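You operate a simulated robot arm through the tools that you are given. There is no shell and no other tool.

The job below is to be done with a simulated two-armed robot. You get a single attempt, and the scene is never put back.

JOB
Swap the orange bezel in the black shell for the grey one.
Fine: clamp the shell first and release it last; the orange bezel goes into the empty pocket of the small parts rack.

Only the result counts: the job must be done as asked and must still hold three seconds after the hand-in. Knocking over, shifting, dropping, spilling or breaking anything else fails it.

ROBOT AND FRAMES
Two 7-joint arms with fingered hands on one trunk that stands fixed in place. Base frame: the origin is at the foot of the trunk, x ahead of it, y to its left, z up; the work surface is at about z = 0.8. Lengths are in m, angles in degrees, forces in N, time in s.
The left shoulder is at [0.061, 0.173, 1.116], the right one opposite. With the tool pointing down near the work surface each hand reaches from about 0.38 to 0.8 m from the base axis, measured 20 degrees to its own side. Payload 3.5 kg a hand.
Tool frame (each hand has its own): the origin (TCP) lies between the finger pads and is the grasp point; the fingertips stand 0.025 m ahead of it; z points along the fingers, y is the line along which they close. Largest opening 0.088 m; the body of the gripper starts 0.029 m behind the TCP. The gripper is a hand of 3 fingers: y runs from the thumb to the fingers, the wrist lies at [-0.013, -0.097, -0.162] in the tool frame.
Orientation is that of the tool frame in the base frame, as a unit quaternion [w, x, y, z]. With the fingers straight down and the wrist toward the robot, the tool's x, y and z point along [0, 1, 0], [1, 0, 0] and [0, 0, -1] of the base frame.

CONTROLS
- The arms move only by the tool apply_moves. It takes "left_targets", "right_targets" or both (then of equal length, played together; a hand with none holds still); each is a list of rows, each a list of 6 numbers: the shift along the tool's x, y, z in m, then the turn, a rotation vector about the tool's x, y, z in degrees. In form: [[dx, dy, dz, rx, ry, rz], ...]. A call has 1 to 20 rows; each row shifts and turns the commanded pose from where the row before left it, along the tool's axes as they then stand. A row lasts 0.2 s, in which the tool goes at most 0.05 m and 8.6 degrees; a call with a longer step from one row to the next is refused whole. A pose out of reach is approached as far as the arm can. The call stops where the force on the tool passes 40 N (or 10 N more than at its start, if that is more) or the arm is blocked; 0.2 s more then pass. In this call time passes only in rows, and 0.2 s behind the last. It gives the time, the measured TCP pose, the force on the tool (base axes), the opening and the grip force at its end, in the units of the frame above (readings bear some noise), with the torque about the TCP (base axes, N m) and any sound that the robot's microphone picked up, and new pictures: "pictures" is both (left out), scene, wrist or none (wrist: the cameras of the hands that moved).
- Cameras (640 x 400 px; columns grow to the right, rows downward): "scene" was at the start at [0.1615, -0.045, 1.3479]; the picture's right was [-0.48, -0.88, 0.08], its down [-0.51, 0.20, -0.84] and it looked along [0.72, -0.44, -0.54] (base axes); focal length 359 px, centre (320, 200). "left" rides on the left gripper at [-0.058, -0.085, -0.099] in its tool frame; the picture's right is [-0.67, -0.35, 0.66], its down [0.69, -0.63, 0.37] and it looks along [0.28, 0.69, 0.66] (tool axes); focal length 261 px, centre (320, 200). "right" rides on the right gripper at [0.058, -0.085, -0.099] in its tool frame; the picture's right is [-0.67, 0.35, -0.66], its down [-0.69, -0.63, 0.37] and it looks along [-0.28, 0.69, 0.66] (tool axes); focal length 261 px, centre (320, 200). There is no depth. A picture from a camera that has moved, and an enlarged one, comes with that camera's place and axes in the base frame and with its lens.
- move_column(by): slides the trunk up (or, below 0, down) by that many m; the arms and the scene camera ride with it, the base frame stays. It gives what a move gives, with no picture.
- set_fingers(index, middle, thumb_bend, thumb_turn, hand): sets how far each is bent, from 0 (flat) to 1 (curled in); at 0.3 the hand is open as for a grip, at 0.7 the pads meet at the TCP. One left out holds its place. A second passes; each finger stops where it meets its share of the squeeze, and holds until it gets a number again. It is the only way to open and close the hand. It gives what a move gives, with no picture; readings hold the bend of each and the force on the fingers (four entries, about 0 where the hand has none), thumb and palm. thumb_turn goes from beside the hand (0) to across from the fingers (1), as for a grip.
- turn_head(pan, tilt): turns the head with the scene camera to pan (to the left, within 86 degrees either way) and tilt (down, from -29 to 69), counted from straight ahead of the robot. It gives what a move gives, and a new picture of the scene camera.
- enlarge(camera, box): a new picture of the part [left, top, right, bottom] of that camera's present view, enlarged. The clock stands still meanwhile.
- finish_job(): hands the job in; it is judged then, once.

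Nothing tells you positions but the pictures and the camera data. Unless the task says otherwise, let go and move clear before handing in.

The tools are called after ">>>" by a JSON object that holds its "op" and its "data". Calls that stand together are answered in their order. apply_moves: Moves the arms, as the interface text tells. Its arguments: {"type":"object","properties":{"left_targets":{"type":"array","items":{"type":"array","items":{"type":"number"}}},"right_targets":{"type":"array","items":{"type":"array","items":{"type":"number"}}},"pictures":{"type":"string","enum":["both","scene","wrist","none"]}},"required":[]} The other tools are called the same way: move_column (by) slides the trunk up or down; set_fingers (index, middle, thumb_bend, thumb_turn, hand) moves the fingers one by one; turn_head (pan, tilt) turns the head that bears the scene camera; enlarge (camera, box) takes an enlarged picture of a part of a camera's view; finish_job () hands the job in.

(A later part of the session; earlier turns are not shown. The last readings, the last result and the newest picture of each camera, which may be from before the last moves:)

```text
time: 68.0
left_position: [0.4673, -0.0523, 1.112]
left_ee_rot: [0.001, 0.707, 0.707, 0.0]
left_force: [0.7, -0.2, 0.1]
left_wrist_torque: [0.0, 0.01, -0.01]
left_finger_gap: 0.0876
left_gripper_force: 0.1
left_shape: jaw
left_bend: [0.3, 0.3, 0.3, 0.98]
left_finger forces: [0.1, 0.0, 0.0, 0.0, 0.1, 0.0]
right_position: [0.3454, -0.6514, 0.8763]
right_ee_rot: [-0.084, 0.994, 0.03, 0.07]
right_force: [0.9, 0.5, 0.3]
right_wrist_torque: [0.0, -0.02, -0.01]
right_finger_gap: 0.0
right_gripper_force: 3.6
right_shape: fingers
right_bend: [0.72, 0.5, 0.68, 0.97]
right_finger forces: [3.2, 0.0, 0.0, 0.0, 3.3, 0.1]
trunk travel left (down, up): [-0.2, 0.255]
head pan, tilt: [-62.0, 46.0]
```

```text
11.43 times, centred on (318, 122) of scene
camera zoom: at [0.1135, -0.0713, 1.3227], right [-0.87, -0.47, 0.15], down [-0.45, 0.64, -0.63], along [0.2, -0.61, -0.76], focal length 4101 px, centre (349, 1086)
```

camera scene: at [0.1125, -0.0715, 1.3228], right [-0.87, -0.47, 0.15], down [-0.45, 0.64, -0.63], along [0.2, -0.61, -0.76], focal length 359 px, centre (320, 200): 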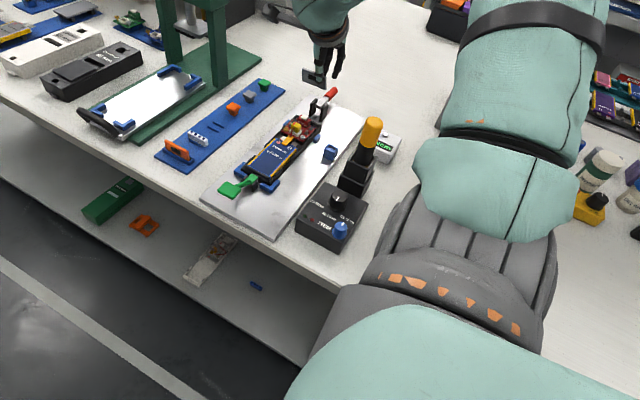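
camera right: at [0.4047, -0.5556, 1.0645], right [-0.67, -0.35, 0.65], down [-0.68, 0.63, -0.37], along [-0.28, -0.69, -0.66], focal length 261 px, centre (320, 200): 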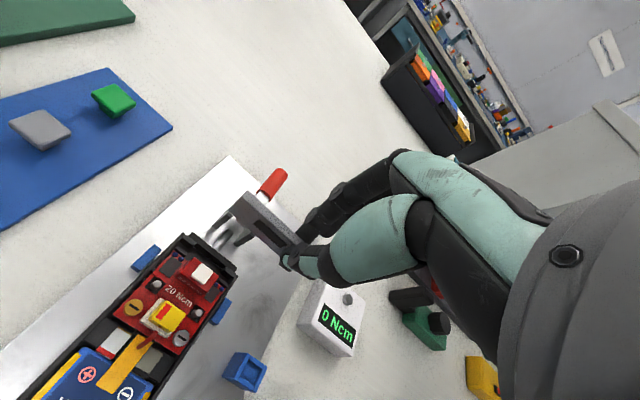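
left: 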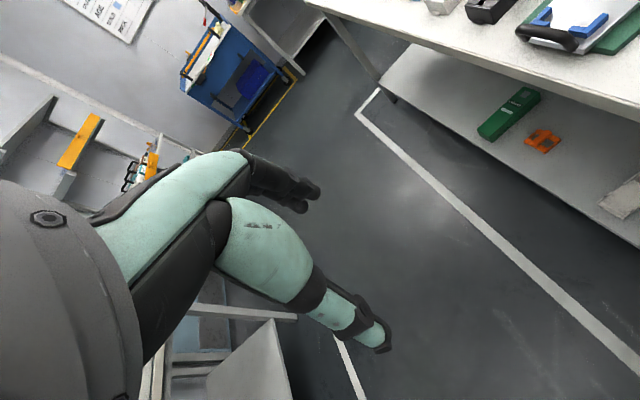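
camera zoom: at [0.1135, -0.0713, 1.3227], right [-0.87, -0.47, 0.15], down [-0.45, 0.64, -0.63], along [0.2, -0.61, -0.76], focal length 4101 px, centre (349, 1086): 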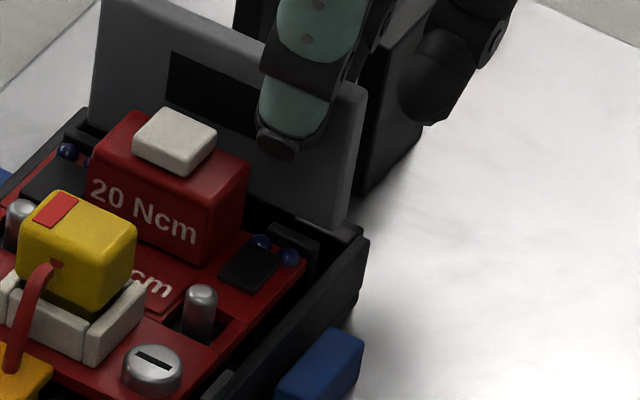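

The bezel's edges now match where the orange one sat. I'll lower in small steps, watching the force.

>>> {"op": "apply_moves", "data": {"right_targets": [[-0.0003, 0.0003, 0.002, 0, 0, 0], [-0.0003, 0.0003, 0.002, 0, 0, 0]], "pictures": "none"}}

>>> {"op": "enlarge", "data": {"camera": "right", "box": [230, 190, 310, 270]}}

>>> {"op": "enlarge", "data": {"camera": "scene", "box": [300, 105, 335, 140]}}

```text
time: 68.5
left_position: [0.4676, -0.0521, 1.1126]
left_ee_rot: [0.0, 0.707, 0.707, 0.0]
left_force: [-0.3, -0.3, -0.4]
left_wrist_torque: [-0.02, -0.04, 0.01]
left_finger_gap: 0.0877
left_gripper_force: 0.1
left_shape: jaw
left_bend: [0.3, 0.3, 0.3, 0.98]
left_finger forces: [0.1, 0.1, 0.1, 0.0, 0.1, 0.0]
right_position: [0.3459, -0.652, 0.8725]
right_ee_rot: [-0.084, 0.994, 0.03, 0.07]
right_force: [-0.8, 0.3, 0.1]
right_wrist_torque: [0.01, -0.02, 0.01]
right_finger_gap: 0.0
right_gripper_force: 3.0
right_shape: fingers
right_bend: [0.72, 0.5, 0.68, 0.97]
right_finger forces: [3.2, 0.0, 0.0, 0.0, 3.2, 0.0]
trunk travel left (down, up): [-0.2, 0.255]
head pan, tilt: [-62.0, 46.0]
```

```text
5.00 times, centred on (270, 230) of right
camera zoom: at [0.3833, -0.5816, 0.99], right [-0.72, -0.49, 0.49], down [-0.67, 0.65, -0.35], along [-0.14, -0.58, -0.8], focal length 1303 px, centre (570, 50)
```

zoom: 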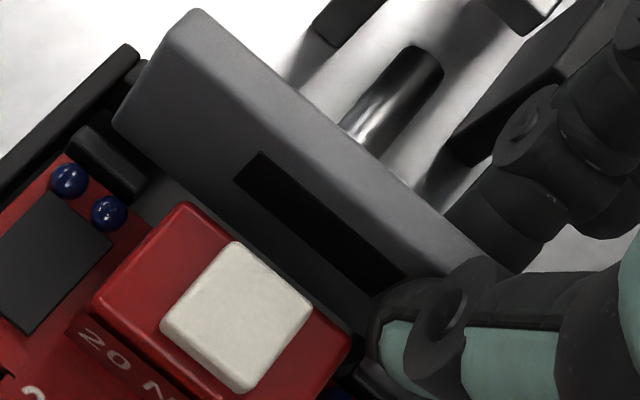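

```text
11.43 times, centred on (318, 122) of scene
camera zoom: at [0.1135, -0.0715, 1.3227], right [-0.87, -0.47, 0.15], down [-0.45, 0.64, -0.63], along [0.2, -0.61, -0.76], focal length 4101 px, centre (349, 1086)
```

zoom: 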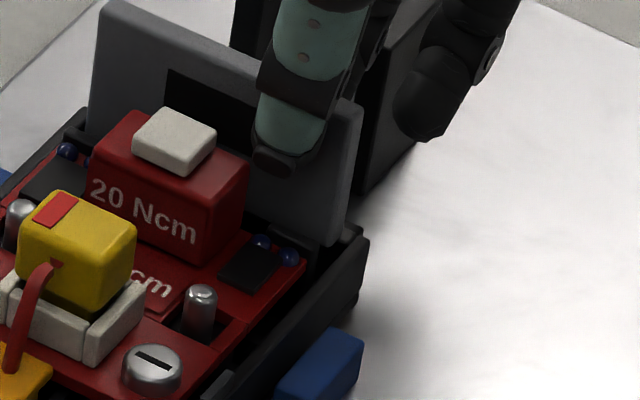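

The bottom edge has entered between the clips with no resistance. I'll continue down.

>>> {"op": "apply_moves", "data": {"right_targets": [[-0.0003, 0.0003, 0.002, 0, 0, 0], [-0.0003, 0.0003, 0.002, 0, 0, 0]], "pictures": "none"}}

>>> {"op": "enlarge", "data": {"camera": "right", "box": [230, 190, 310, 270]}}

>>> {"op": "enlarge", "data": {"camera": "scene", "box": [300, 105, 335, 140]}}

```text
time: 69.2
left_position: [0.4684, -0.0514, 1.1121]
left_ee_rot: [0.0, 0.707, 0.707, 0.0]
left_force: [0.0, 0.0, 0.3]
left_wrist_torque: [-0.01, 0.02, -0.02]
left_finger_gap: 0.0877
left_gripper_force: 0.0
left_shape: jaw
left_bend: [0.3, 0.3, 0.3, 0.98]
left_finger forces: [0.0, 0.0, 0.0, 0.0, 0.0, 0.1]
right_position: [0.3452, -0.6507, 0.8672]
right_ee_rot: [-0.083, 0.994, 0.031, 0.069]
right_force: [-0.5, 0.0, 0.4]
right_wrist_torque: [0.02, -0.02, 0.0]
right_finger_gap: 0.0
right_gripper_force: 3.1
right_shape: fingers
right_bend: [0.72, 0.5, 0.69, 0.97]
right_finger forces: [3.4, 0.0, 0.0, 0.0, 4.2, 0.0]
trunk travel left (down, up): [-0.2, 0.255]
head pan, tilt: [-62.0, 46.0]
```

```text
5.00 times, centred on (270, 230) of right
camera zoom: at [0.3828, -0.581, 0.9855], right [-0.72, -0.49, 0.49], down [-0.67, 0.65, -0.35], along [-0.14, -0.59, -0.8], focal length 1303 px, centre (570, 50)
```

zoom: 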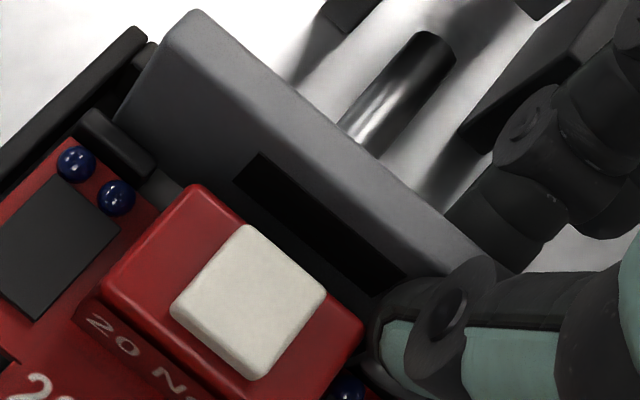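

```text
11.43 times, centred on (318, 122) of scene
camera zoom: at [0.1132, -0.0713, 1.3227], right [-0.87, -0.47, 0.15], down [-0.45, 0.64, -0.63], along [0.2, -0.61, -0.76], focal length 4101 px, centre (349, 1086)
```

zoom: 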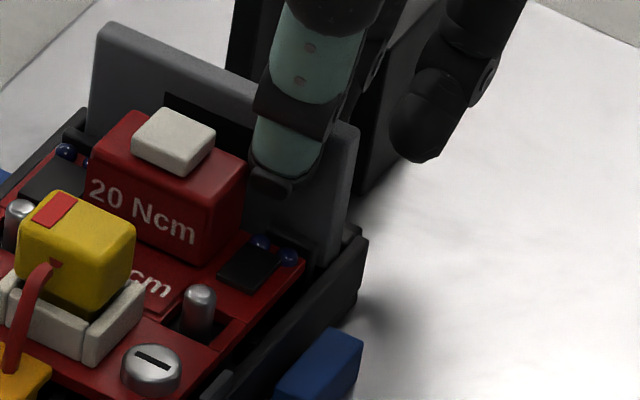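

It's sliding in: the bottom is about 7 mm below the clip tops with negligible force. I'll continue another few millimetres.

>>> {"op": "apply_moves", "data": {"right_targets": [[-0.0005, 0.0003, 0.002, 0, 0, 0], [-0.0003, 0.0003, 0.002, 0, 0, 0]], "pictures": "none"}}

>>> {"op": "enlarge", "data": {"camera": "right", "box": [230, 190, 310, 270]}}

>>> {"op": "enlarge", "data": {"camera": "scene", "box": [300, 105, 335, 140]}}

```text
time: 69.8
left_position: [0.4687, -0.0522, 1.1125]
left_ee_rot: [0.0, 0.708, 0.707, 0.0]
left_force: [-0.6, -0.3, 0.0]
left_wrist_torque: [-0.04, -0.02, 0.02]
left_finger_gap: 0.0876
left_gripper_force: 0.1
left_shape: jaw
left_bend: [0.3, 0.3, 0.3, 0.98]
left_finger forces: [0.1, 0.1, 0.0, 0.0, 0.1, 0.1]
right_position: [0.3453, -0.6511, 0.8629]
right_ee_rot: [-0.083, 0.994, 0.03, 0.069]
right_force: [-1.4, 0.1, 1.0]
right_wrist_torque: [-0.01, 0.0, 0.01]
right_finger_gap: 0.0003
right_gripper_force: 4.2
right_shape: fingers
right_bend: [0.72, 0.5, 0.69, 0.98]
right_finger forces: [3.5, 0.0, 0.0, 0.1, 4.4, 0.1]
trunk travel left (down, up): [-0.2, 0.255]
head pan, tilt: [-62.0, 46.0]
```

```text
5.00 times, centred on (270, 230) of right
camera zoom: at [0.3827, -0.581, 0.9815], right [-0.72, -0.49, 0.49], down [-0.67, 0.65, -0.35], along [-0.14, -0.58, -0.8], focal length 1303 px, centre (570, 50)
```

zoom: 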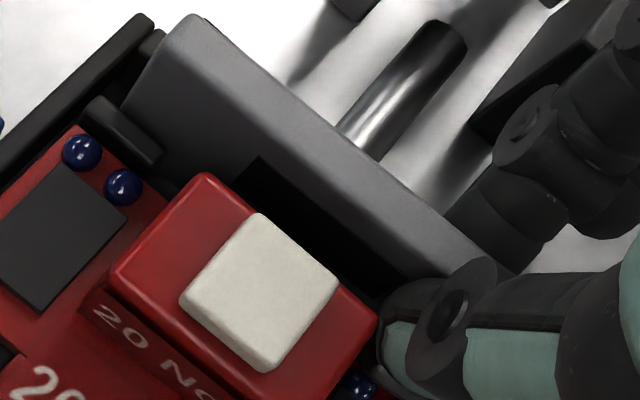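

```text
11.43 times, centred on (318, 122) of scene
camera zoom: at [0.1133, -0.0714, 1.3227], right [-0.87, -0.47, 0.15], down [-0.45, 0.64, -0.63], along [0.2, -0.61, -0.76], focal length 4101 px, centre (349, 1086)
```

zoom: 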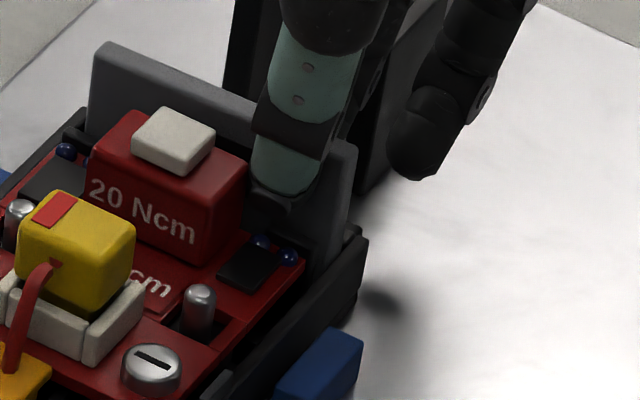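

>>> {"op": "apply_moves", "data": {"right_targets": [[-0.0005, 0.0003, 0.0015, 0, 0, 0], [-0.0003, 0.0002, 0.0015, 0, 0, 0]], "pictures": "none"}}

>>> {"op": "enlarge", "data": {"camera": "right", "box": [230, 190, 310, 270]}}

>>> {"op": "enlarge", "data": {"camera": "scene", "box": [300, 105, 335, 140]}}

```text
time: 70.3
left_position: [0.4676, -0.0528, 1.112]
left_ee_rot: [-0.001, 0.708, 0.707, 0.0]
left_force: [-0.6, -0.7, -0.1]
left_wrist_torque: [0.01, 0.05, 0.0]
left_finger_gap: 0.0875
left_gripper_force: 0.0
left_shape: jaw
left_bend: [0.3, 0.3, 0.3, 0.98]
left_finger forces: [0.0, 0.1, 0.0, 0.1, 0.0, 0.0]
right_position: [0.3455, -0.6512, 0.8606]
right_ee_rot: [-0.084, 0.994, 0.03, 0.069]
right_force: [0.0, -0.8, -0.2]
right_wrist_torque: [0.01, 0.03, 0.01]
right_finger_gap: 0.0
right_gripper_force: 4.1
right_shape: fingers
right_bend: [0.72, 0.5, 0.69, 0.98]
right_finger forces: [3.6, 0.0, 0.0, 0.0, 4.0, 0.0]
trunk travel left (down, up): [-0.2, 0.255]
head pan, tilt: [-62.0, 46.0]
```

```text
5.00 times, centred on (270, 230) of right
camera zoom: at [0.3825, -0.5814, 0.9781], right [-0.72, -0.49, 0.49], down [-0.67, 0.65, -0.35], along [-0.14, -0.58, -0.8], focal length 1303 px, centre (570, 50)
```

zoom: 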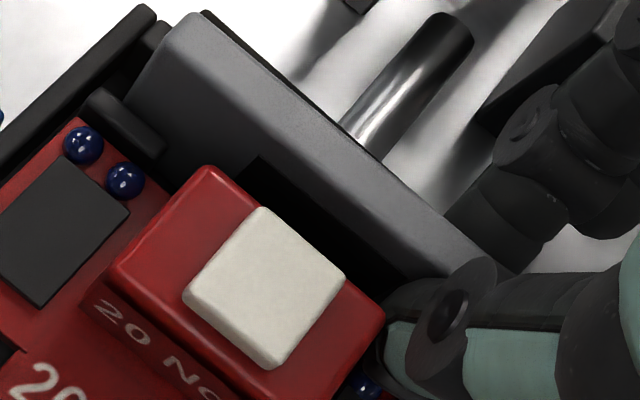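

```text
11.43 times, centred on (318, 122) of scene
camera zoom: at [0.1134, -0.0714, 1.3227], right [-0.87, -0.47, 0.15], down [-0.45, 0.64, -0.63], along [0.2, -0.61, -0.76], focal length 4101 px, centre (349, 1086)
```

zoom: 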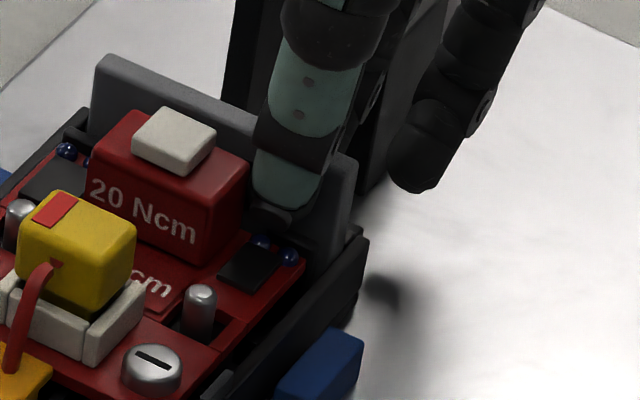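

The high-x end is already at seated height and the low-x end, where I hold it, is still about 4 mm high. I'll lower slightly more, then release and press it home from the top.

>>> {"op": "apply_moves", "data": {"right_targets": [[-0.0003, 0.0002, 0.0015, 0, 0, 0], [-0.0001, 0.0002, 0.001, 0, 0, 0]], "pictures": "none"}}

>>> {"op": "enlarge", "data": {"camera": "scene", "box": [300, 105, 335, 140]}}

```text
time: 71.0
left_position: [0.4679, -0.0539, 1.112]
left_ee_rot: [0.0, 0.707, 0.707, 0.001]
left_force: [0.0, 0.0, -0.7]
left_wrist_torque: [0.02, -0.04, -0.01]
left_finger_gap: 0.0875
left_gripper_force: 0.1
left_shape: jaw
left_bend: [0.3, 0.3, 0.3, 0.98]
left_finger forces: [0.0, 0.1, 0.0, 0.0, 0.0, 0.0]
right_position: [0.3456, -0.6501, 0.858]
right_ee_rot: [-0.084, 0.994, 0.03, 0.07]
right_force: [-0.7, 0.0, 1.5]
right_wrist_torque: [0.01, 0.01, 0.0]
right_finger_gap: 0.0003
right_gripper_force: 3.6
right_shape: fingers
right_bend: [0.72, 0.5, 0.69, 0.98]
right_finger forces: [3.6, 0.0, 0.1, 0.0, 4.6, 0.1]
trunk travel left (down, up): [-0.2, 0.255]
head pan, tilt: [-62.0, 46.0]
```

```text
11.43 times, centred on (318, 122) of scene
camera zoom: at [0.1132, -0.0713, 1.3227], right [-0.87, -0.47, 0.15], down [-0.45, 0.64, -0.63], along [0.2, -0.61, -0.76], focal length 4101 px, centre (349, 1086)
```

zoom: 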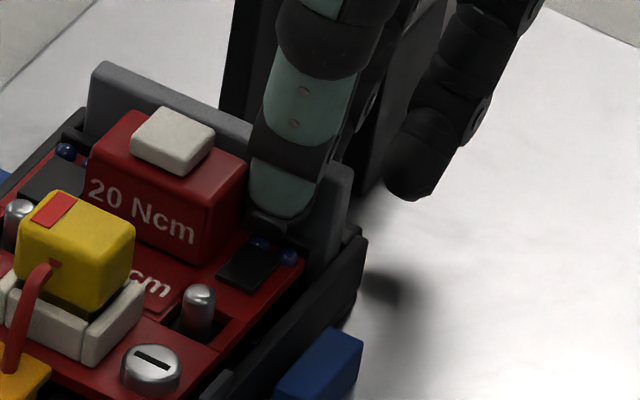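

Nearly seated. I'll release gently, holding the thumb turn where it is.

>>> {"op": "set_fingers", "data": {"hand": "right", "index": 0.68, "thumb_bend": 0.66, "thumb_turn": 0.98}}

>>> {"op": "enlarge", "data": {"camera": "scene", "box": [300, 105, 335, 140]}}

>>> {"op": "enlarge", "data": {"camera": "right", "box": [230, 190, 310, 270]}}

```text
time: 72.0
left_position: [0.4681, -0.0524, 1.1114]
left_ee_rot: [0.0, 0.708, 0.707, 0.0]
left_force: [0.2, 0.4, 0.1]
left_wrist_torque: [0.04, -0.01, 0.02]
left_finger_gap: 0.0876
left_gripper_force: 0.0
left_shape: jaw
left_bend: [0.3, 0.3, 0.3, 0.98]
left_finger forces: [0.0, 0.1, 0.0, 0.0, 0.0, 0.1]
right_position: [0.3446, -0.6502, 0.8571]
right_ee_rot: [-0.083, 0.994, 0.03, 0.069]
right_force: [0.8, 1.0, -0.7]
right_wrist_torque: [0.01, 0.02, -0.03]
right_finger_gap: 0.0045
right_gripper_force: 0.0
right_shape: fingers
right_bend: [0.68, 0.5, 0.66, 1.0]
right_finger forces: [0.0, 0.0, 0.1, 0.0, 0.0, 0.1]
trunk travel left (down, up): [-0.2, 0.255]
head pan, tilt: [-62.0, 46.0]
```

```text
11.43 times, centred on (318, 122) of scene
camera zoom: at [0.1135, -0.0714, 1.3227], right [-0.87, -0.47, 0.15], down [-0.45, 0.64, -0.63], along [0.2, -0.61, -0.76], focal length 4101 px, centre (349, 1086)
```

zoom: 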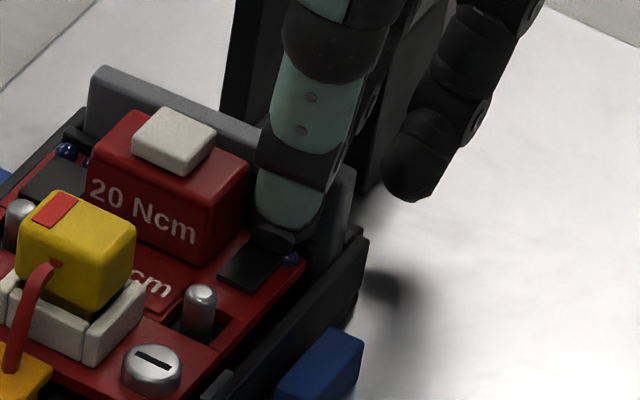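

```text
5.00 times, centred on (270, 230) of right
camera zoom: at [0.383, -0.581, 0.976], right [-0.72, -0.49, 0.49], down [-0.67, 0.65, -0.35], along [-0.14, -0.58, -0.8], focal length 1303 px, centre (570, 50)
```

zoom: 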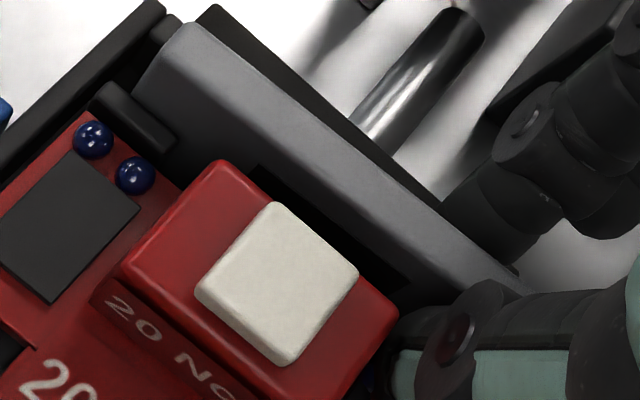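

The bezel stands in the slot on its own. I'll open wider and lift clear.

>>> {"op": "set_fingers", "data": {"hand": "right", "index": 0.61, "thumb_bend": 0.6}}

>>> {"op": "apply_moves", "data": {"right_targets": [[0.0007, -0.0008, -0.0049, 0, 0, 0], [0.0014, -0.0016, -0.0098, 0, 0, 0], [0.0029, -0.0033, -0.0195, 0, 0, 0], [0.0043, -0.0049, -0.0293, 0, 0, 0]], "pictures": "both"}}

>>> {"op": "enlarge", "data": {"camera": "scene", "box": [290, 100, 335, 140]}}

>>> {"op": "enlarge", "data": {"camera": "right", "box": [210, 200, 300, 290]}}

```text
time: 73.0
left_position: [0.4678, -0.0518, 1.113]
left_ee_rot: [0.0, 0.707, 0.707, 0.0]
left_force: [0.6, 0.8, -0.9]
left_wrist_torque: [0.0, 0.01, 0.0]
left_finger_gap: 0.0877
left_gripper_force: 0.1
left_shape: jaw
left_bend: [0.3, 0.3, 0.3, 0.98]
left_finger forces: [0.1, 0.1, 0.0, 0.2, 0.0, 0.0]
right_position: [0.3462, -0.65, 0.8585]
right_ee_rot: [-0.084, 0.994, 0.03, 0.07]
right_force: [-0.1, 0.0, -0.5]
right_wrist_torque: [0.01, 0.02, 0.02]
right_finger_gap: 0.0178
right_gripper_force: 0.0
right_shape: fingers
right_bend: [0.61, 0.5, 0.6, 0.99]
right_finger forces: [0.0, 0.0, 0.0, 0.1, 0.0, 0.0]
trunk travel left (down, up): [-0.2, 0.255]
head pan, tilt: [-62.0, 46.0]
```

```text
time: 74.0
left_position: [0.4686, -0.0513, 1.1124]
left_ee_rot: [0.001, 0.707, 0.707, 0.0]
left_force: [-0.6, 0.7, 0.5]
left_wrist_torque: [-0.01, 0.0, -0.01]
left_finger_gap: 0.0877
left_gripper_force: 0.0
left_shape: jaw
left_bend: [0.3, 0.3, 0.3, 0.98]
left_finger forces: [0.0, 0.0, 0.0, 0.0, 0.0, 0.0]
right_position: [0.345, -0.6499, 0.9227]
right_ee_rot: [-0.082, 0.994, 0.03, 0.07]
right_force: [0.0, 0.4, 0.6]
right_wrist_torque: [-0.03, 0.02, 0.03]
right_finger_gap: 0.018
right_gripper_force: 0.2
right_shape: fingers
right_bend: [0.61, 0.5, 0.6, 0.99]
right_finger forces: [0.0, 0.0, 0.0, 0.1, 0.0, 0.1]
trunk travel left (down, up): [-0.2, 0.255]
head pan, tilt: [-62.0, 46.0]
camera scene: at [0.1132, -0.0703, 1.3228], right [-0.87, -0.47, 0.15], down [-0.45, 0.63, -0.63], along [0.2, -0.61, -0.76], focal length 359 px, centre (320, 200)
camera right: at [0.3824, -0.5797, 1.0411], right [-0.72, -0.49, 0.49], down [-0.67, 0.65, -0.35], along [-0.14, -0.59, -0.8], focal length 261 px, centre (320, 200)
```

scene: 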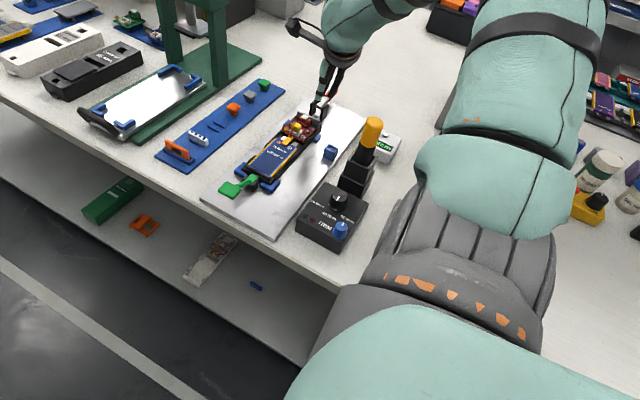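
right: 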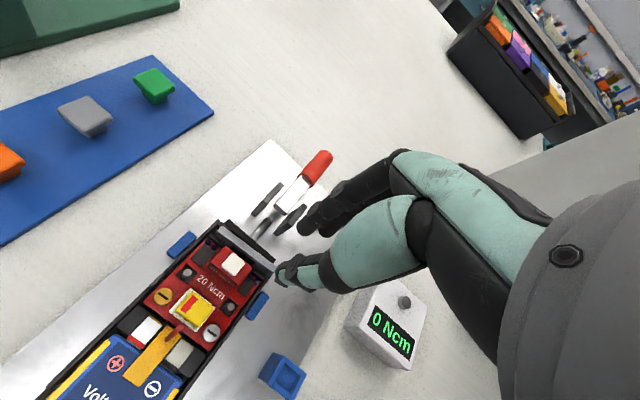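

```text
10.00 times, centred on (312, 120) of scene
camera zoom: at [0.1132, -0.0703, 1.3228], right [-0.87, -0.47, 0.15], down [-0.45, 0.63, -0.63], along [0.2, -0.61, -0.76], focal length 3588 px, centre (395, 1000)
```

zoom: 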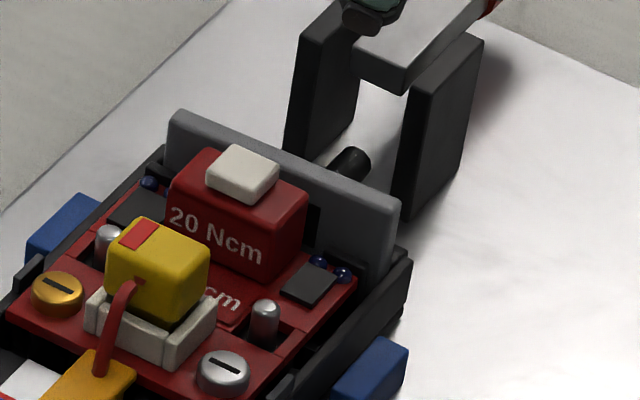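

```text
4.44 times, centred on (255, 245) of right
camera zoom: at [0.3824, -0.5797, 1.0411], right [-0.72, -0.49, 0.49], down [-0.67, 0.65, -0.35], along [-0.14, -0.59, -0.8], focal length 1158 px, centre (609, 0)
```

zoom: 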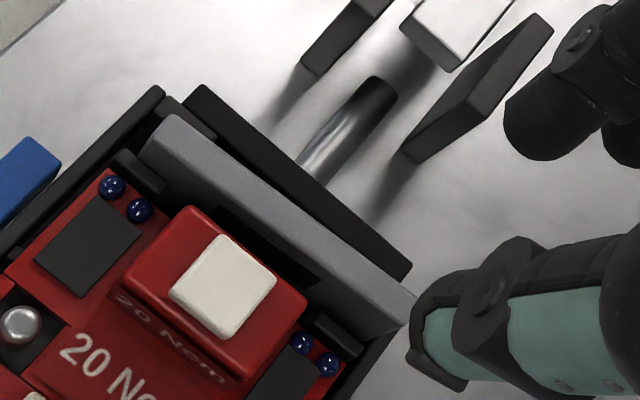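

The grey bezel is seated: both top corners match where the orange one's were. The last step is to release the clamp. The lever lies away from me, so I'll lift, turn the hand so it closes across the lever (along x) with the fingers tilted outward, and pinch the lever to raise it.

>>> {"op": "apply_moves", "data": {"right_targets": [[0.0048, -0.0054, -0.0326, 0, 0, 0], [0.0048, -0.0054, -0.0326, 0, 0, 0], [0.0048, -0.0054, -0.0326, 0, 0, 0], [0, 0, 0, -2.0, -3.15, -7.05], [0, 0, 0, -2.0, -3.15, -7.05], [0, 0, 0, -2.0, -3.15, -7.05], [0, 0, 0, -2.0, -3.15, -7.05], [0, 0, 0, -2.0, -3.15, -7.05], [0, 0, 0, -2.0, -3.15, -7.05], [0, 0, 0, -2.0, -3.15, -7.05], [0, 0, 0, -2.0, -3.15, -7.05], [0, 0, 0, -2.0, -3.15, -7.05], [0, 0, 0, -2.0, -3.15, -7.05], [0, 0, 0, -2.0, -3.15, -7.05], [0, 0, 0, -2.0, -3.15, -7.05]], "pictures": "both"}}

>>> {"op": "set_fingers", "data": {"hand": "right", "index": 0.47, "middle": 0.47, "thumb_bend": 0.47, "thumb_turn": 1.0}}

>>> {"op": "enlarge", "data": {"camera": "scene", "box": [280, 80, 350, 140]}}

```text
time: 77.2
left_position: [0.4676, -0.0527, 1.1128]
left_ee_rot: [0.0, 0.708, 0.707, 0.0]
left_force: [0.1, -0.1, -0.5]
left_wrist_torque: [-0.03, 0.01, 0.01]
left_finger_gap: 0.0877
left_gripper_force: 0.0
left_shape: jaw
left_bend: [0.3, 0.3, 0.3, 0.98]
left_finger forces: [0.1, 0.0, 0.0, 0.0, 0.0, 0.1]
right_position: [0.3454, -0.6506, 1.0236]
right_ee_rot: [0.184, 0.683, 0.683, -0.184]
right_force: [-1.1, 0.0, -0.5]
right_wrist_torque: [-0.01, -0.02, 0.03]
right_finger_gap: 0.0178
right_gripper_force: 0.1
right_shape: fingers
right_bend: [0.61, 0.5, 0.6, 0.99]
right_finger forces: [0.0, 0.0, 0.0, 0.0, 0.0, 0.0]
trunk travel left (down, up): [-0.2, 0.255]
head pan, tilt: [-62.0, 46.0]
camera scene: at [0.1129, -0.072, 1.3227], right [-0.87, -0.47, 0.15], down [-0.45, 0.64, -0.63], along [0.2, -0.61, -0.76], focal length 359 px, centre (320, 200)
camera right: at [0.2594, -0.551, 1.0783], right [0.35, -0.25, 0.9], down [-0.63, -0.78, 0.03], along [0.69, -0.58, -0.43], focal length 261 px, centre (320, 200)
```

scene: 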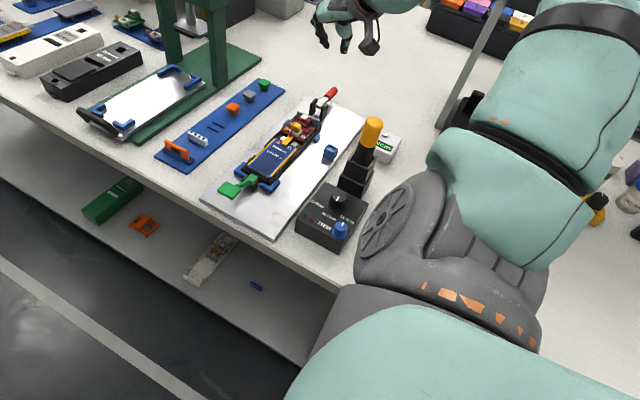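
right: 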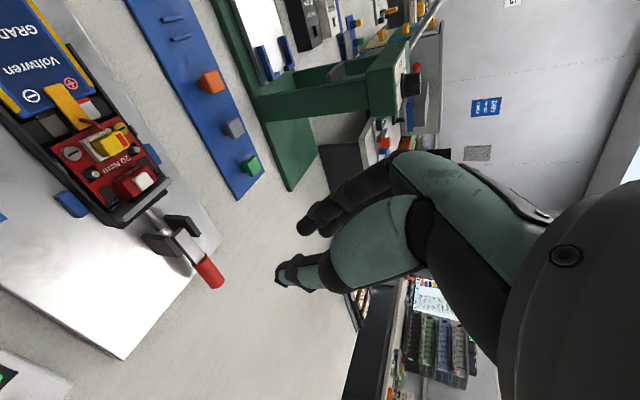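

```text
time: 78.2
left_position: [0.4679, -0.0523, 1.1125]
left_ee_rot: [0.0, 0.707, 0.707, 0.0]
left_force: [0.2, -0.2, 0.4]
left_wrist_torque: [0.01, 0.01, -0.02]
left_finger_gap: 0.0878
left_gripper_force: 0.0
left_shape: jaw
left_bend: [0.3, 0.3, 0.3, 0.98]
left_finger forces: [0.1, 0.0, 0.0, 0.0, 0.0, 0.0]
right_position: [0.3454, -0.651, 1.0219]
right_ee_rot: [0.183, 0.683, 0.683, -0.184]
right_force: [-0.3, -0.4, -0.1]
right_wrist_torque: [-0.03, -0.03, -0.01]
right_finger_gap: 0.0476
right_gripper_force: 0.1
right_shape: fingers
right_bend: [0.47, 0.47, 0.47, 1.0]
right_finger forces: [0.1, 0.0, 0.1, 0.1, 0.0, 0.0]
trunk travel left (down, up): [-0.2, 0.255]
head pan, tilt: [-62.0, 46.0]
```

```text
6.67 times, centred on (315, 110) of scene
camera zoom: at [0.1135, -0.0714, 1.3227], right [-0.87, -0.47, 0.15], down [-0.45, 0.64, -0.63], along [0.2, -0.61, -0.76], focal length 2392 px, centre (353, 800)
```

zoom: 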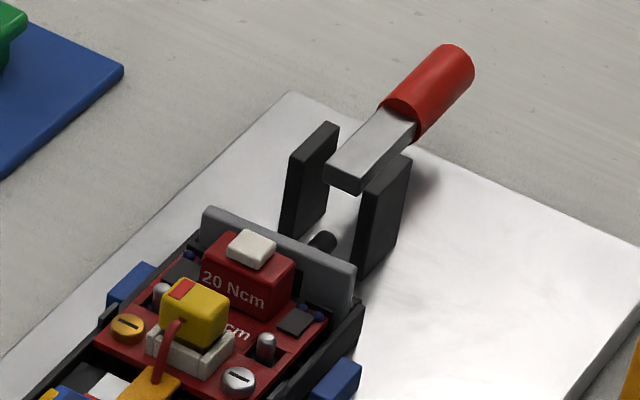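

The hand is reoriented, and the wrist camera now shows the shell end and lever from the side. I'll check both in detail.

>>> {"op": "enlarge", "data": {"camera": "right", "box": [70, 130, 240, 300]}}

>>> {"op": "enlarge", "data": {"camera": "right", "box": [100, 150, 180, 230]}}

```text
2.35 times, centred on (155, 215) of right
camera zoom: at [0.2598, -0.5505, 1.0784], right [0.35, -0.25, 0.9], down [-0.63, -0.78, 0.03], along [0.69, -0.58, -0.43], focal length 613 px, centre (708, 165)
```

zoom: 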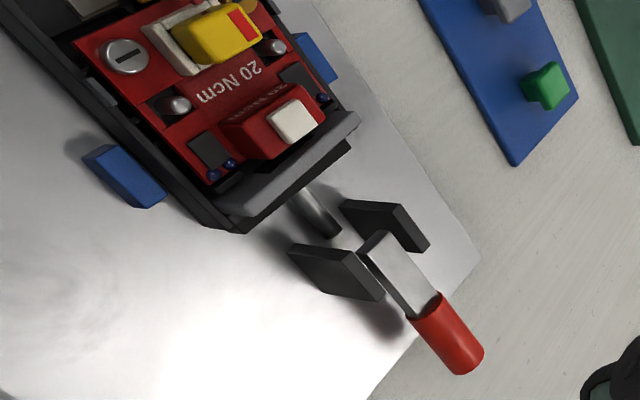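

```text
5.00 times, centred on (140, 190) of right
camera zoom: at [0.2598, -0.5505, 1.0784], right [0.35, -0.25, 0.9], down [-0.63, -0.78, 0.03], along [0.69, -0.58, -0.43], focal length 1303 px, centre (1220, 250)
```

zoom: 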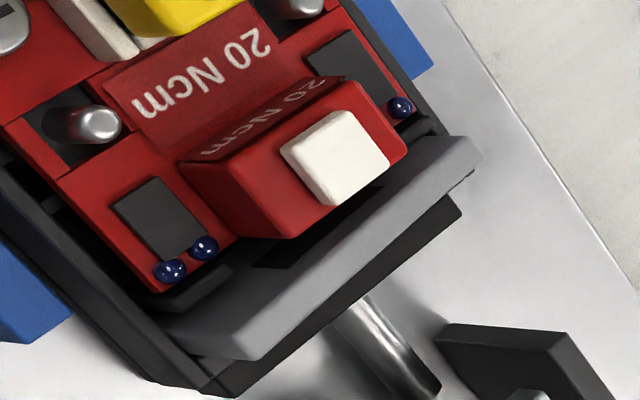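

Confirmed: the grey bezel sits in its slot against the clips. The lever is horizontal at x ≈ 0.370, z ≈ 0.841, spanning y −0.70 to −0.778. I'll move to a hover along the approach line.

>>> {"op": "apply_moves", "data": {"right_targets": [[0.0038, 0.0063, 0.0289, 0, 0, 0], [0.0038, 0.0063, 0.0289, 0, 0, 0], [0.0038, 0.0063, 0.0289, 0, 0, 0], [0.0037, 0.0063, 0.029, 0, 0, 0]], "pictures": "both"}}

>>> {"op": "enlarge", "data": {"camera": "scene", "box": [280, 40, 370, 140]}}

>>> {"op": "enlarge", "data": {"camera": "right", "box": [180, 170, 330, 320]}}

```text
time: 79.2
left_position: [0.4686, -0.0536, 1.1127]
left_ee_rot: [-0.002, 0.708, 0.707, 0.0]
left_force: [1.0, -1.1, 0.5]
left_wrist_torque: [0.04, -0.01, 0.02]
left_finger_gap: 0.0876
left_gripper_force: 0.1
left_shape: jaw
left_bend: [0.3, 0.3, 0.3, 0.98]
left_finger forces: [0.1, 0.0, 0.1, 0.0, 0.1, 0.0]
right_position: [0.3702, -0.697, 0.9126]
right_ee_rot: [0.183, 0.683, 0.683, -0.184]
right_force: [-0.4, -0.9, -0.6]
right_wrist_torque: [0.02, 0.03, -0.03]
right_finger_gap: 0.0476
right_gripper_force: 0.0
right_shape: fingers
right_bend: [0.47, 0.47, 0.47, 1.0]
right_finger forces: [0.0, 0.0, 0.0, 0.0, 0.0, 0.1]
trunk travel left (down, up): [-0.2, 0.255]
head pan, tilt: [-62.0, 46.0]
camera scene: at [0.1143, -0.0725, 1.3225], right [-0.87, -0.47, 0.15], down [-0.45, 0.64, -0.63], along [0.2, -0.61, -0.77], focal length 359 px, centre (320, 200)
camera right: at [0.2857, -0.5969, 0.9687], right [0.35, -0.25, 0.9], down [-0.63, -0.78, 0.03], along [0.69, -0.58, -0.43], focal length 261 px, centre (320, 200)
```

scene: 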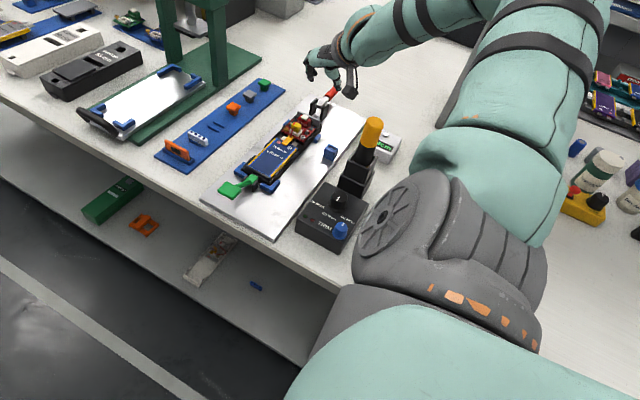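
right: 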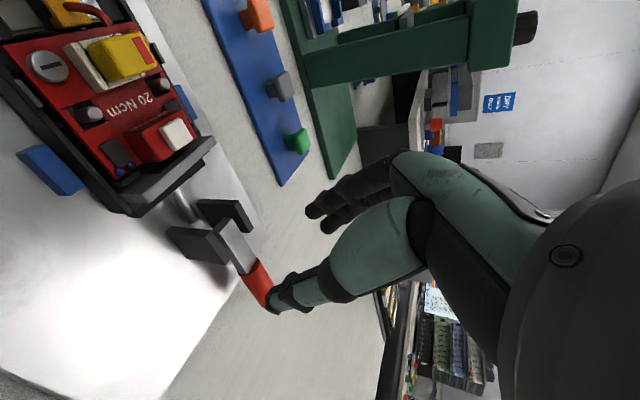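

```text
4.00 times, centred on (325, 90) of scene
camera zoom: at [0.1143, -0.0725, 1.3225], right [-0.87, -0.47, 0.15], down [-0.45, 0.64, -0.63], along [0.2, -0.61, -0.77], focal length 1435 px, centre (300, 640)
```

zoom: 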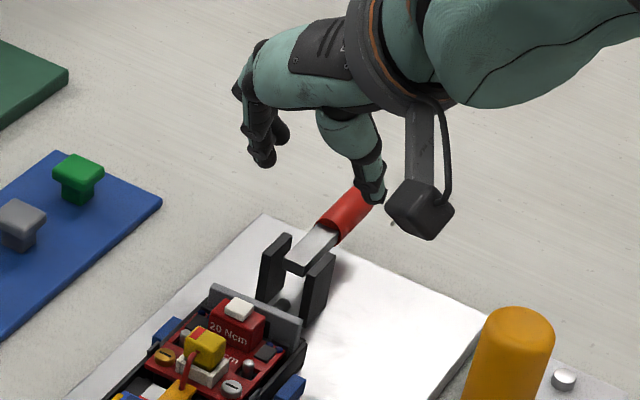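

```text
2.67 times, centred on (255, 245) of right
camera zoom: at [0.2857, -0.5969, 0.9687], right [0.35, -0.25, 0.9], down [-0.63, -0.78, 0.03], along [0.69, -0.58, -0.43], focal length 695 px, centre (493, 80)
```

zoom: 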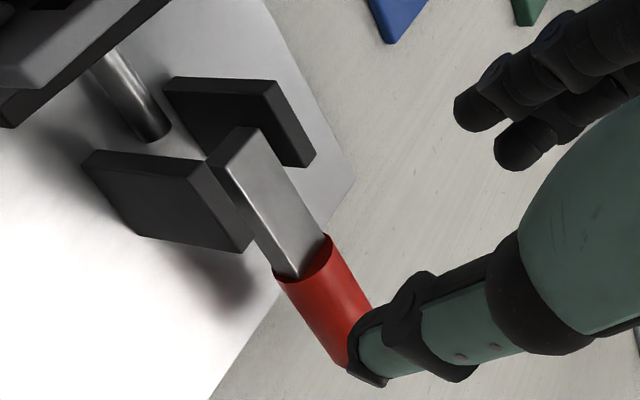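

The thumb and fingers straddle the lever with about 15 mm clearance each side. I'll go down along the finger direction to bring the lever between the pads.

>>> {"op": "apply_moves", "data": {"right_targets": [[0, -0.0005, 0.02, 0, 0, 0], [0, -0.0005, 0.02, 0, 0, 0], [0, 0, 0.018, 0, 0, 0]], "pictures": "none"}}

>>> {"op": "enlarge", "data": {"camera": "scene", "box": [280, 40, 370, 140]}}

>>> {"op": "enlarge", "data": {"camera": "right", "box": [180, 170, 330, 320]}}

```text
time: 80.0
left_position: [0.4686, -0.0529, 1.1126]
left_ee_rot: [0.0, 0.707, 0.707, 0.0]
left_force: [-0.3, 0.2, 0.4]
left_wrist_torque: [-0.01, 0.03, -0.01]
left_finger_gap: 0.0877
left_gripper_force: 0.0
left_shape: jaw
left_bend: [0.3, 0.3, 0.3, 0.98]
left_finger forces: [0.1, 0.0, 0.0, 0.0, 0.0, 0.0]
right_position: [0.3706, -0.727, 0.8626]
right_ee_rot: [0.183, 0.683, 0.683, -0.183]
right_force: [0.1, 0.3, -0.1]
right_wrist_torque: [0.04, 0.02, -0.03]
right_finger_gap: 0.0476
right_gripper_force: 0.2
right_shape: fingers
right_bend: [0.47, 0.47, 0.47, 1.0]
right_finger forces: [0.0, 0.0, 0.1, 0.0, 0.0, 0.0]
trunk travel left (down, up): [-0.2, 0.255]
head pan, tilt: [-62.0, 46.0]
```

```text
4.00 times, centred on (325, 90) of scene
camera zoom: at [0.1137, -0.0716, 1.3226], right [-0.87, -0.47, 0.15], down [-0.45, 0.64, -0.63], along [0.2, -0.61, -0.76], focal length 1435 px, centre (300, 640)
```

zoom: 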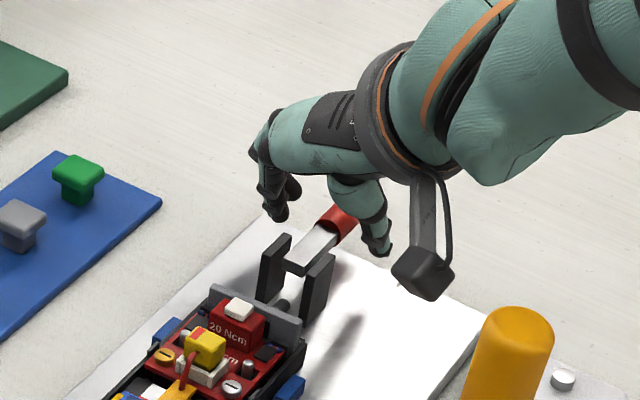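

```text
2.67 times, centred on (255, 245) of right
camera zoom: at [0.2852, -0.6258, 0.919], right [0.35, -0.25, 0.9], down [-0.63, -0.78, 0.03], along [0.69, -0.58, -0.43], focal length 695 px, centre (493, 80)
```

zoom: 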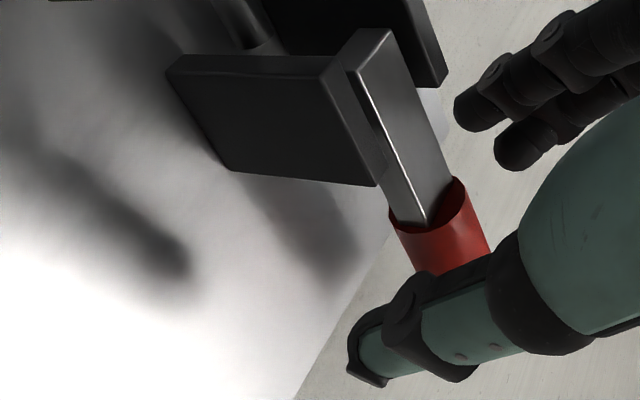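

>>> {"op": "apply_moves", "data": {"right_targets": [[0, 0, 0.01, 0, 0, 0], [0, 0, 0.01, 0, 0, 0]], "pictures": "none"}}

>>> {"op": "enlarge", "data": {"camera": "scene", "box": [280, 40, 370, 140]}}

>>> {"op": "enlarge", "data": {"camera": "right", "box": [180, 170, 330, 320]}}

```text
time: 80.5
left_position: [0.4688, -0.0525, 1.1122]
left_ee_rot: [0.0, 0.707, 0.707, 0.001]
left_force: [-1.2, -0.2, 0.2]
left_wrist_torque: [0.01, 0.0, -0.01]
left_finger_gap: 0.0876
left_gripper_force: 0.1
left_shape: jaw
left_bend: [0.3, 0.3, 0.3, 0.98]
left_finger forces: [0.0, 0.1, 0.0, 0.0, 0.0, 0.1]
right_position: [0.3699, -0.7342, 0.8469]
right_ee_rot: [0.182, 0.683, 0.683, -0.185]
right_force: [-0.6, -0.3, 0.0]
right_wrist_torque: [0.03, -0.03, -0.01]
right_finger_gap: 0.0476
right_gripper_force: 0.0
right_shape: fingers
right_bend: [0.47, 0.47, 0.47, 1.0]
right_finger forces: [0.1, 0.0, 0.1, 0.1, 0.1, 0.0]
trunk travel left (down, up): [-0.2, 0.255]
head pan, tilt: [-62.0, 46.0]
```

```text
4.00 times, centred on (325, 90) of scene
camera zoom: at [0.1136, -0.0718, 1.3226], right [-0.87, -0.47, 0.15], down [-0.45, 0.64, -0.63], along [0.2, -0.61, -0.76], focal length 1435 px, centre (300, 640)
```

zoom: 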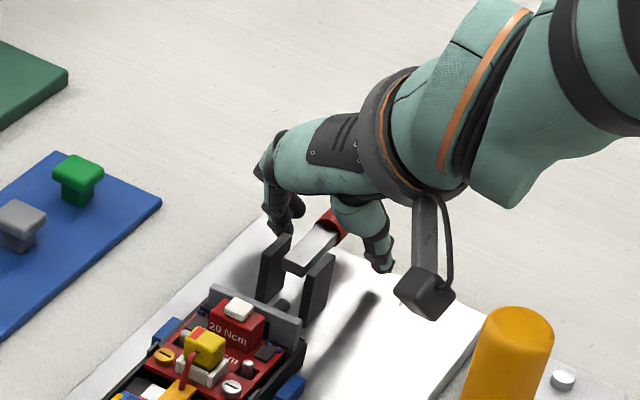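

```text
2.67 times, centred on (255, 245) of right
camera zoom: at [0.2843, -0.6345, 0.9027], right [0.35, -0.25, 0.9], down [-0.63, -0.78, 0.03], along [0.69, -0.58, -0.43], focal length 695 px, centre (493, 80)
```

zoom: 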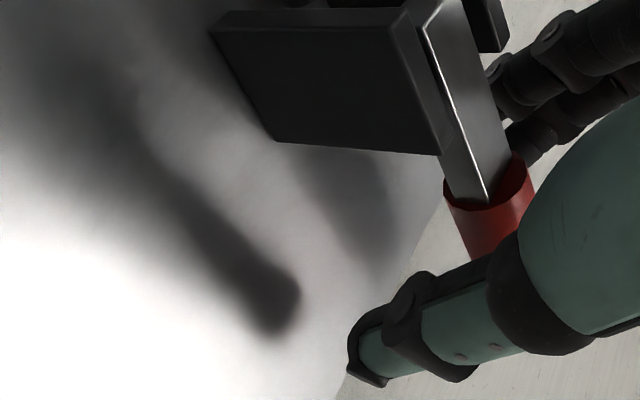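

The lever is between the thumb and fingers. I'll close on it gently.

>>> {"op": "set_fingers", "data": {"hand": "right", "index": 0.6, "middle": 0.6, "thumb_bend": 0.6}}

>>> {"op": "set_fingers", "data": {"hand": "right", "index": 0.65, "middle": 0.65, "thumb_bend": 0.65}}

>>> {"op": "enlarge", "data": {"camera": "right", "box": [200, 170, 350, 320]}}

>>> {"op": "enlarge", "data": {"camera": "scene", "box": [290, 70, 350, 140]}}

```text
time: 81.5
left_position: [0.468, -0.0528, 1.112]
left_ee_rot: [0.001, 0.707, 0.707, 0.0]
left_force: [1.1, -0.4, 0.3]
left_wrist_torque: [0.02, -0.02, 0.02]
left_finger_gap: 0.0875
left_gripper_force: 0.1
left_shape: jaw
left_bend: [0.3, 0.3, 0.3, 0.98]
left_finger forces: [0.0, 0.1, 0.0, 0.0, 0.1, 0.1]
right_position: [0.3702, -0.7343, 0.8469]
right_ee_rot: [0.182, 0.683, 0.683, -0.183]
right_force: [-0.9, -0.4, -0.6]
right_wrist_torque: [0.01, -0.01, 0.0]
right_finger_gap: 0.0204
right_gripper_force: 0.3
right_shape: fingers
right_bend: [0.6, 0.6, 0.6, 1.0]
right_finger forces: [0.0, 0.1, 0.1, 0.1, 0.0, 0.0]
trunk travel left (down, up): [-0.2, 0.255]
head pan, tilt: [-62.0, 46.0]
```

```text
time: 82.5
left_position: [0.4685, -0.0523, 1.1117]
left_ee_rot: [0.0, 0.708, 0.706, 0.001]
left_force: [1.0, -0.5, 0.6]
left_wrist_torque: [-0.02, 0.01, -0.02]
left_finger_gap: 0.0876
left_gripper_force: 0.1
left_shape: jaw
left_bend: [0.3, 0.3, 0.3, 0.98]
left_finger forces: [0.0, 0.0, 0.1, 0.1, 0.1, 0.0]
right_position: [0.37, -0.7349, 0.8472]
right_ee_rot: [0.183, 0.683, 0.683, -0.185]
right_force: [-0.6, -0.1, 0.2]
right_wrist_torque: [0.01, 0.0, 0.0]
right_finger_gap: 0.0095
right_gripper_force: 0.2
right_shape: fingers
right_bend: [0.65, 0.65, 0.65, 1.0]
right_finger forces: [0.0, 0.1, 0.0, 0.0, 0.1, 0.0]
trunk travel left (down, up): [-0.2, 0.255]
head pan, tilt: [-62.0, 46.0]
```

```text
2.67 times, centred on (275, 245) of right
camera zoom: at [0.2845, -0.6342, 0.9031], right [0.35, -0.25, 0.9], down [-0.63, -0.78, 0.03], along [0.69, -0.58, -0.43], focal length 695 px, centre (440, 80)
```

zoom: 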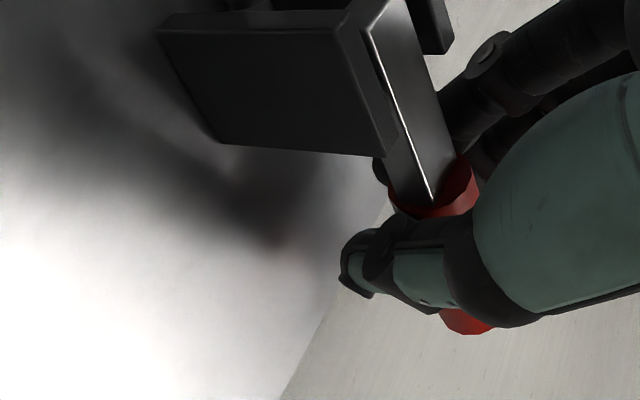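

```text
5.71 times, centred on (320, 105) of scene
camera zoom: at [0.1135, -0.0714, 1.3227], right [-0.87, -0.47, 0.15], down [-0.45, 0.64, -0.63], along [0.2, -0.61, -0.76], focal length 2050 px, centre (320, 743)
```

zoom: 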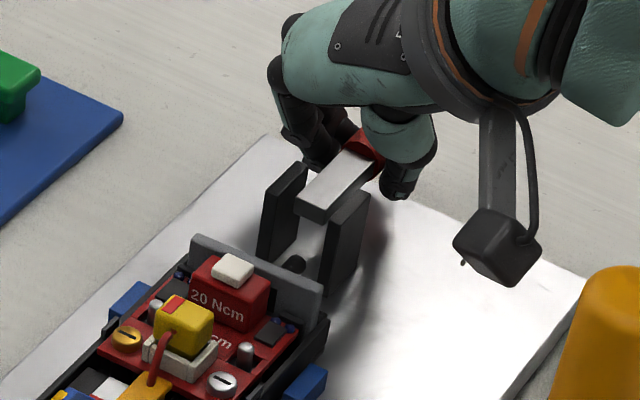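

No contact yet, so the pads may be slightly off the lever's widest point. I'll close further and watch.

>>> {"op": "set_fingers", "data": {"hand": "right", "index": 0.69, "middle": 0.69, "thumb_bend": 0.69}}

>>> {"op": "enlarge", "data": {"camera": "right", "box": [220, 170, 340, 290]}}

>>> {"op": "enlarge", "data": {"camera": "scene", "box": [300, 80, 345, 125]}}

```text
time: 83.5
left_position: [0.4683, -0.0528, 1.113]
left_ee_rot: [0.0, 0.707, 0.707, 0.0]
left_force: [-0.6, -0.2, -0.1]
left_wrist_torque: [0.01, -0.01, -0.01]
left_finger_gap: 0.0874
left_gripper_force: 0.0
left_shape: jaw
left_bend: [0.3, 0.3, 0.3, 0.98]
left_finger forces: [0.1, 0.0, 0.0, 0.1, 0.1, 0.0]
right_position: [0.3703, -0.7351, 0.8464]
right_ee_rot: [0.182, 0.682, 0.684, -0.185]
right_force: [0.9, -0.5, -1.1]
right_wrist_torque: [-0.01, -0.03, 0.0]
right_finger_gap: 0.0037
right_gripper_force: 2.3
right_shape: fingers
right_bend: [0.68, 0.66, 0.66, 1.0]
right_finger forces: [0.3, 1.9, 0.0, 0.0, 2.0, 0.0]
trunk travel left (down, up): [-0.2, 0.255]
head pan, tilt: [-62.0, 46.0]
```

```text
3.33 times, centred on (280, 230) of right
camera zoom: at [0.2846, -0.6343, 0.903], right [0.35, -0.25, 0.9], down [-0.63, -0.78, 0.03], along [0.69, -0.58, -0.43], focal length 869 px, centre (453, 100)
```

zoom: 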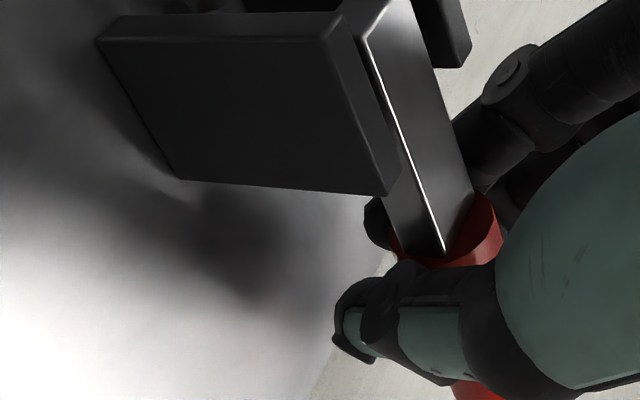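

```text
8.89 times, centred on (322, 102) of scene
camera zoom: at [0.1136, -0.0716, 1.3226], right [-0.87, -0.47, 0.15], down [-0.45, 0.64, -0.63], along [0.2, -0.61, -0.76], focal length 3190 px, centre (298, 1067)
```

zoom: 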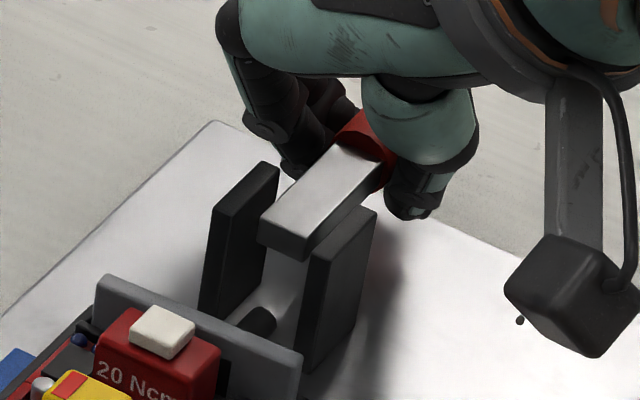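

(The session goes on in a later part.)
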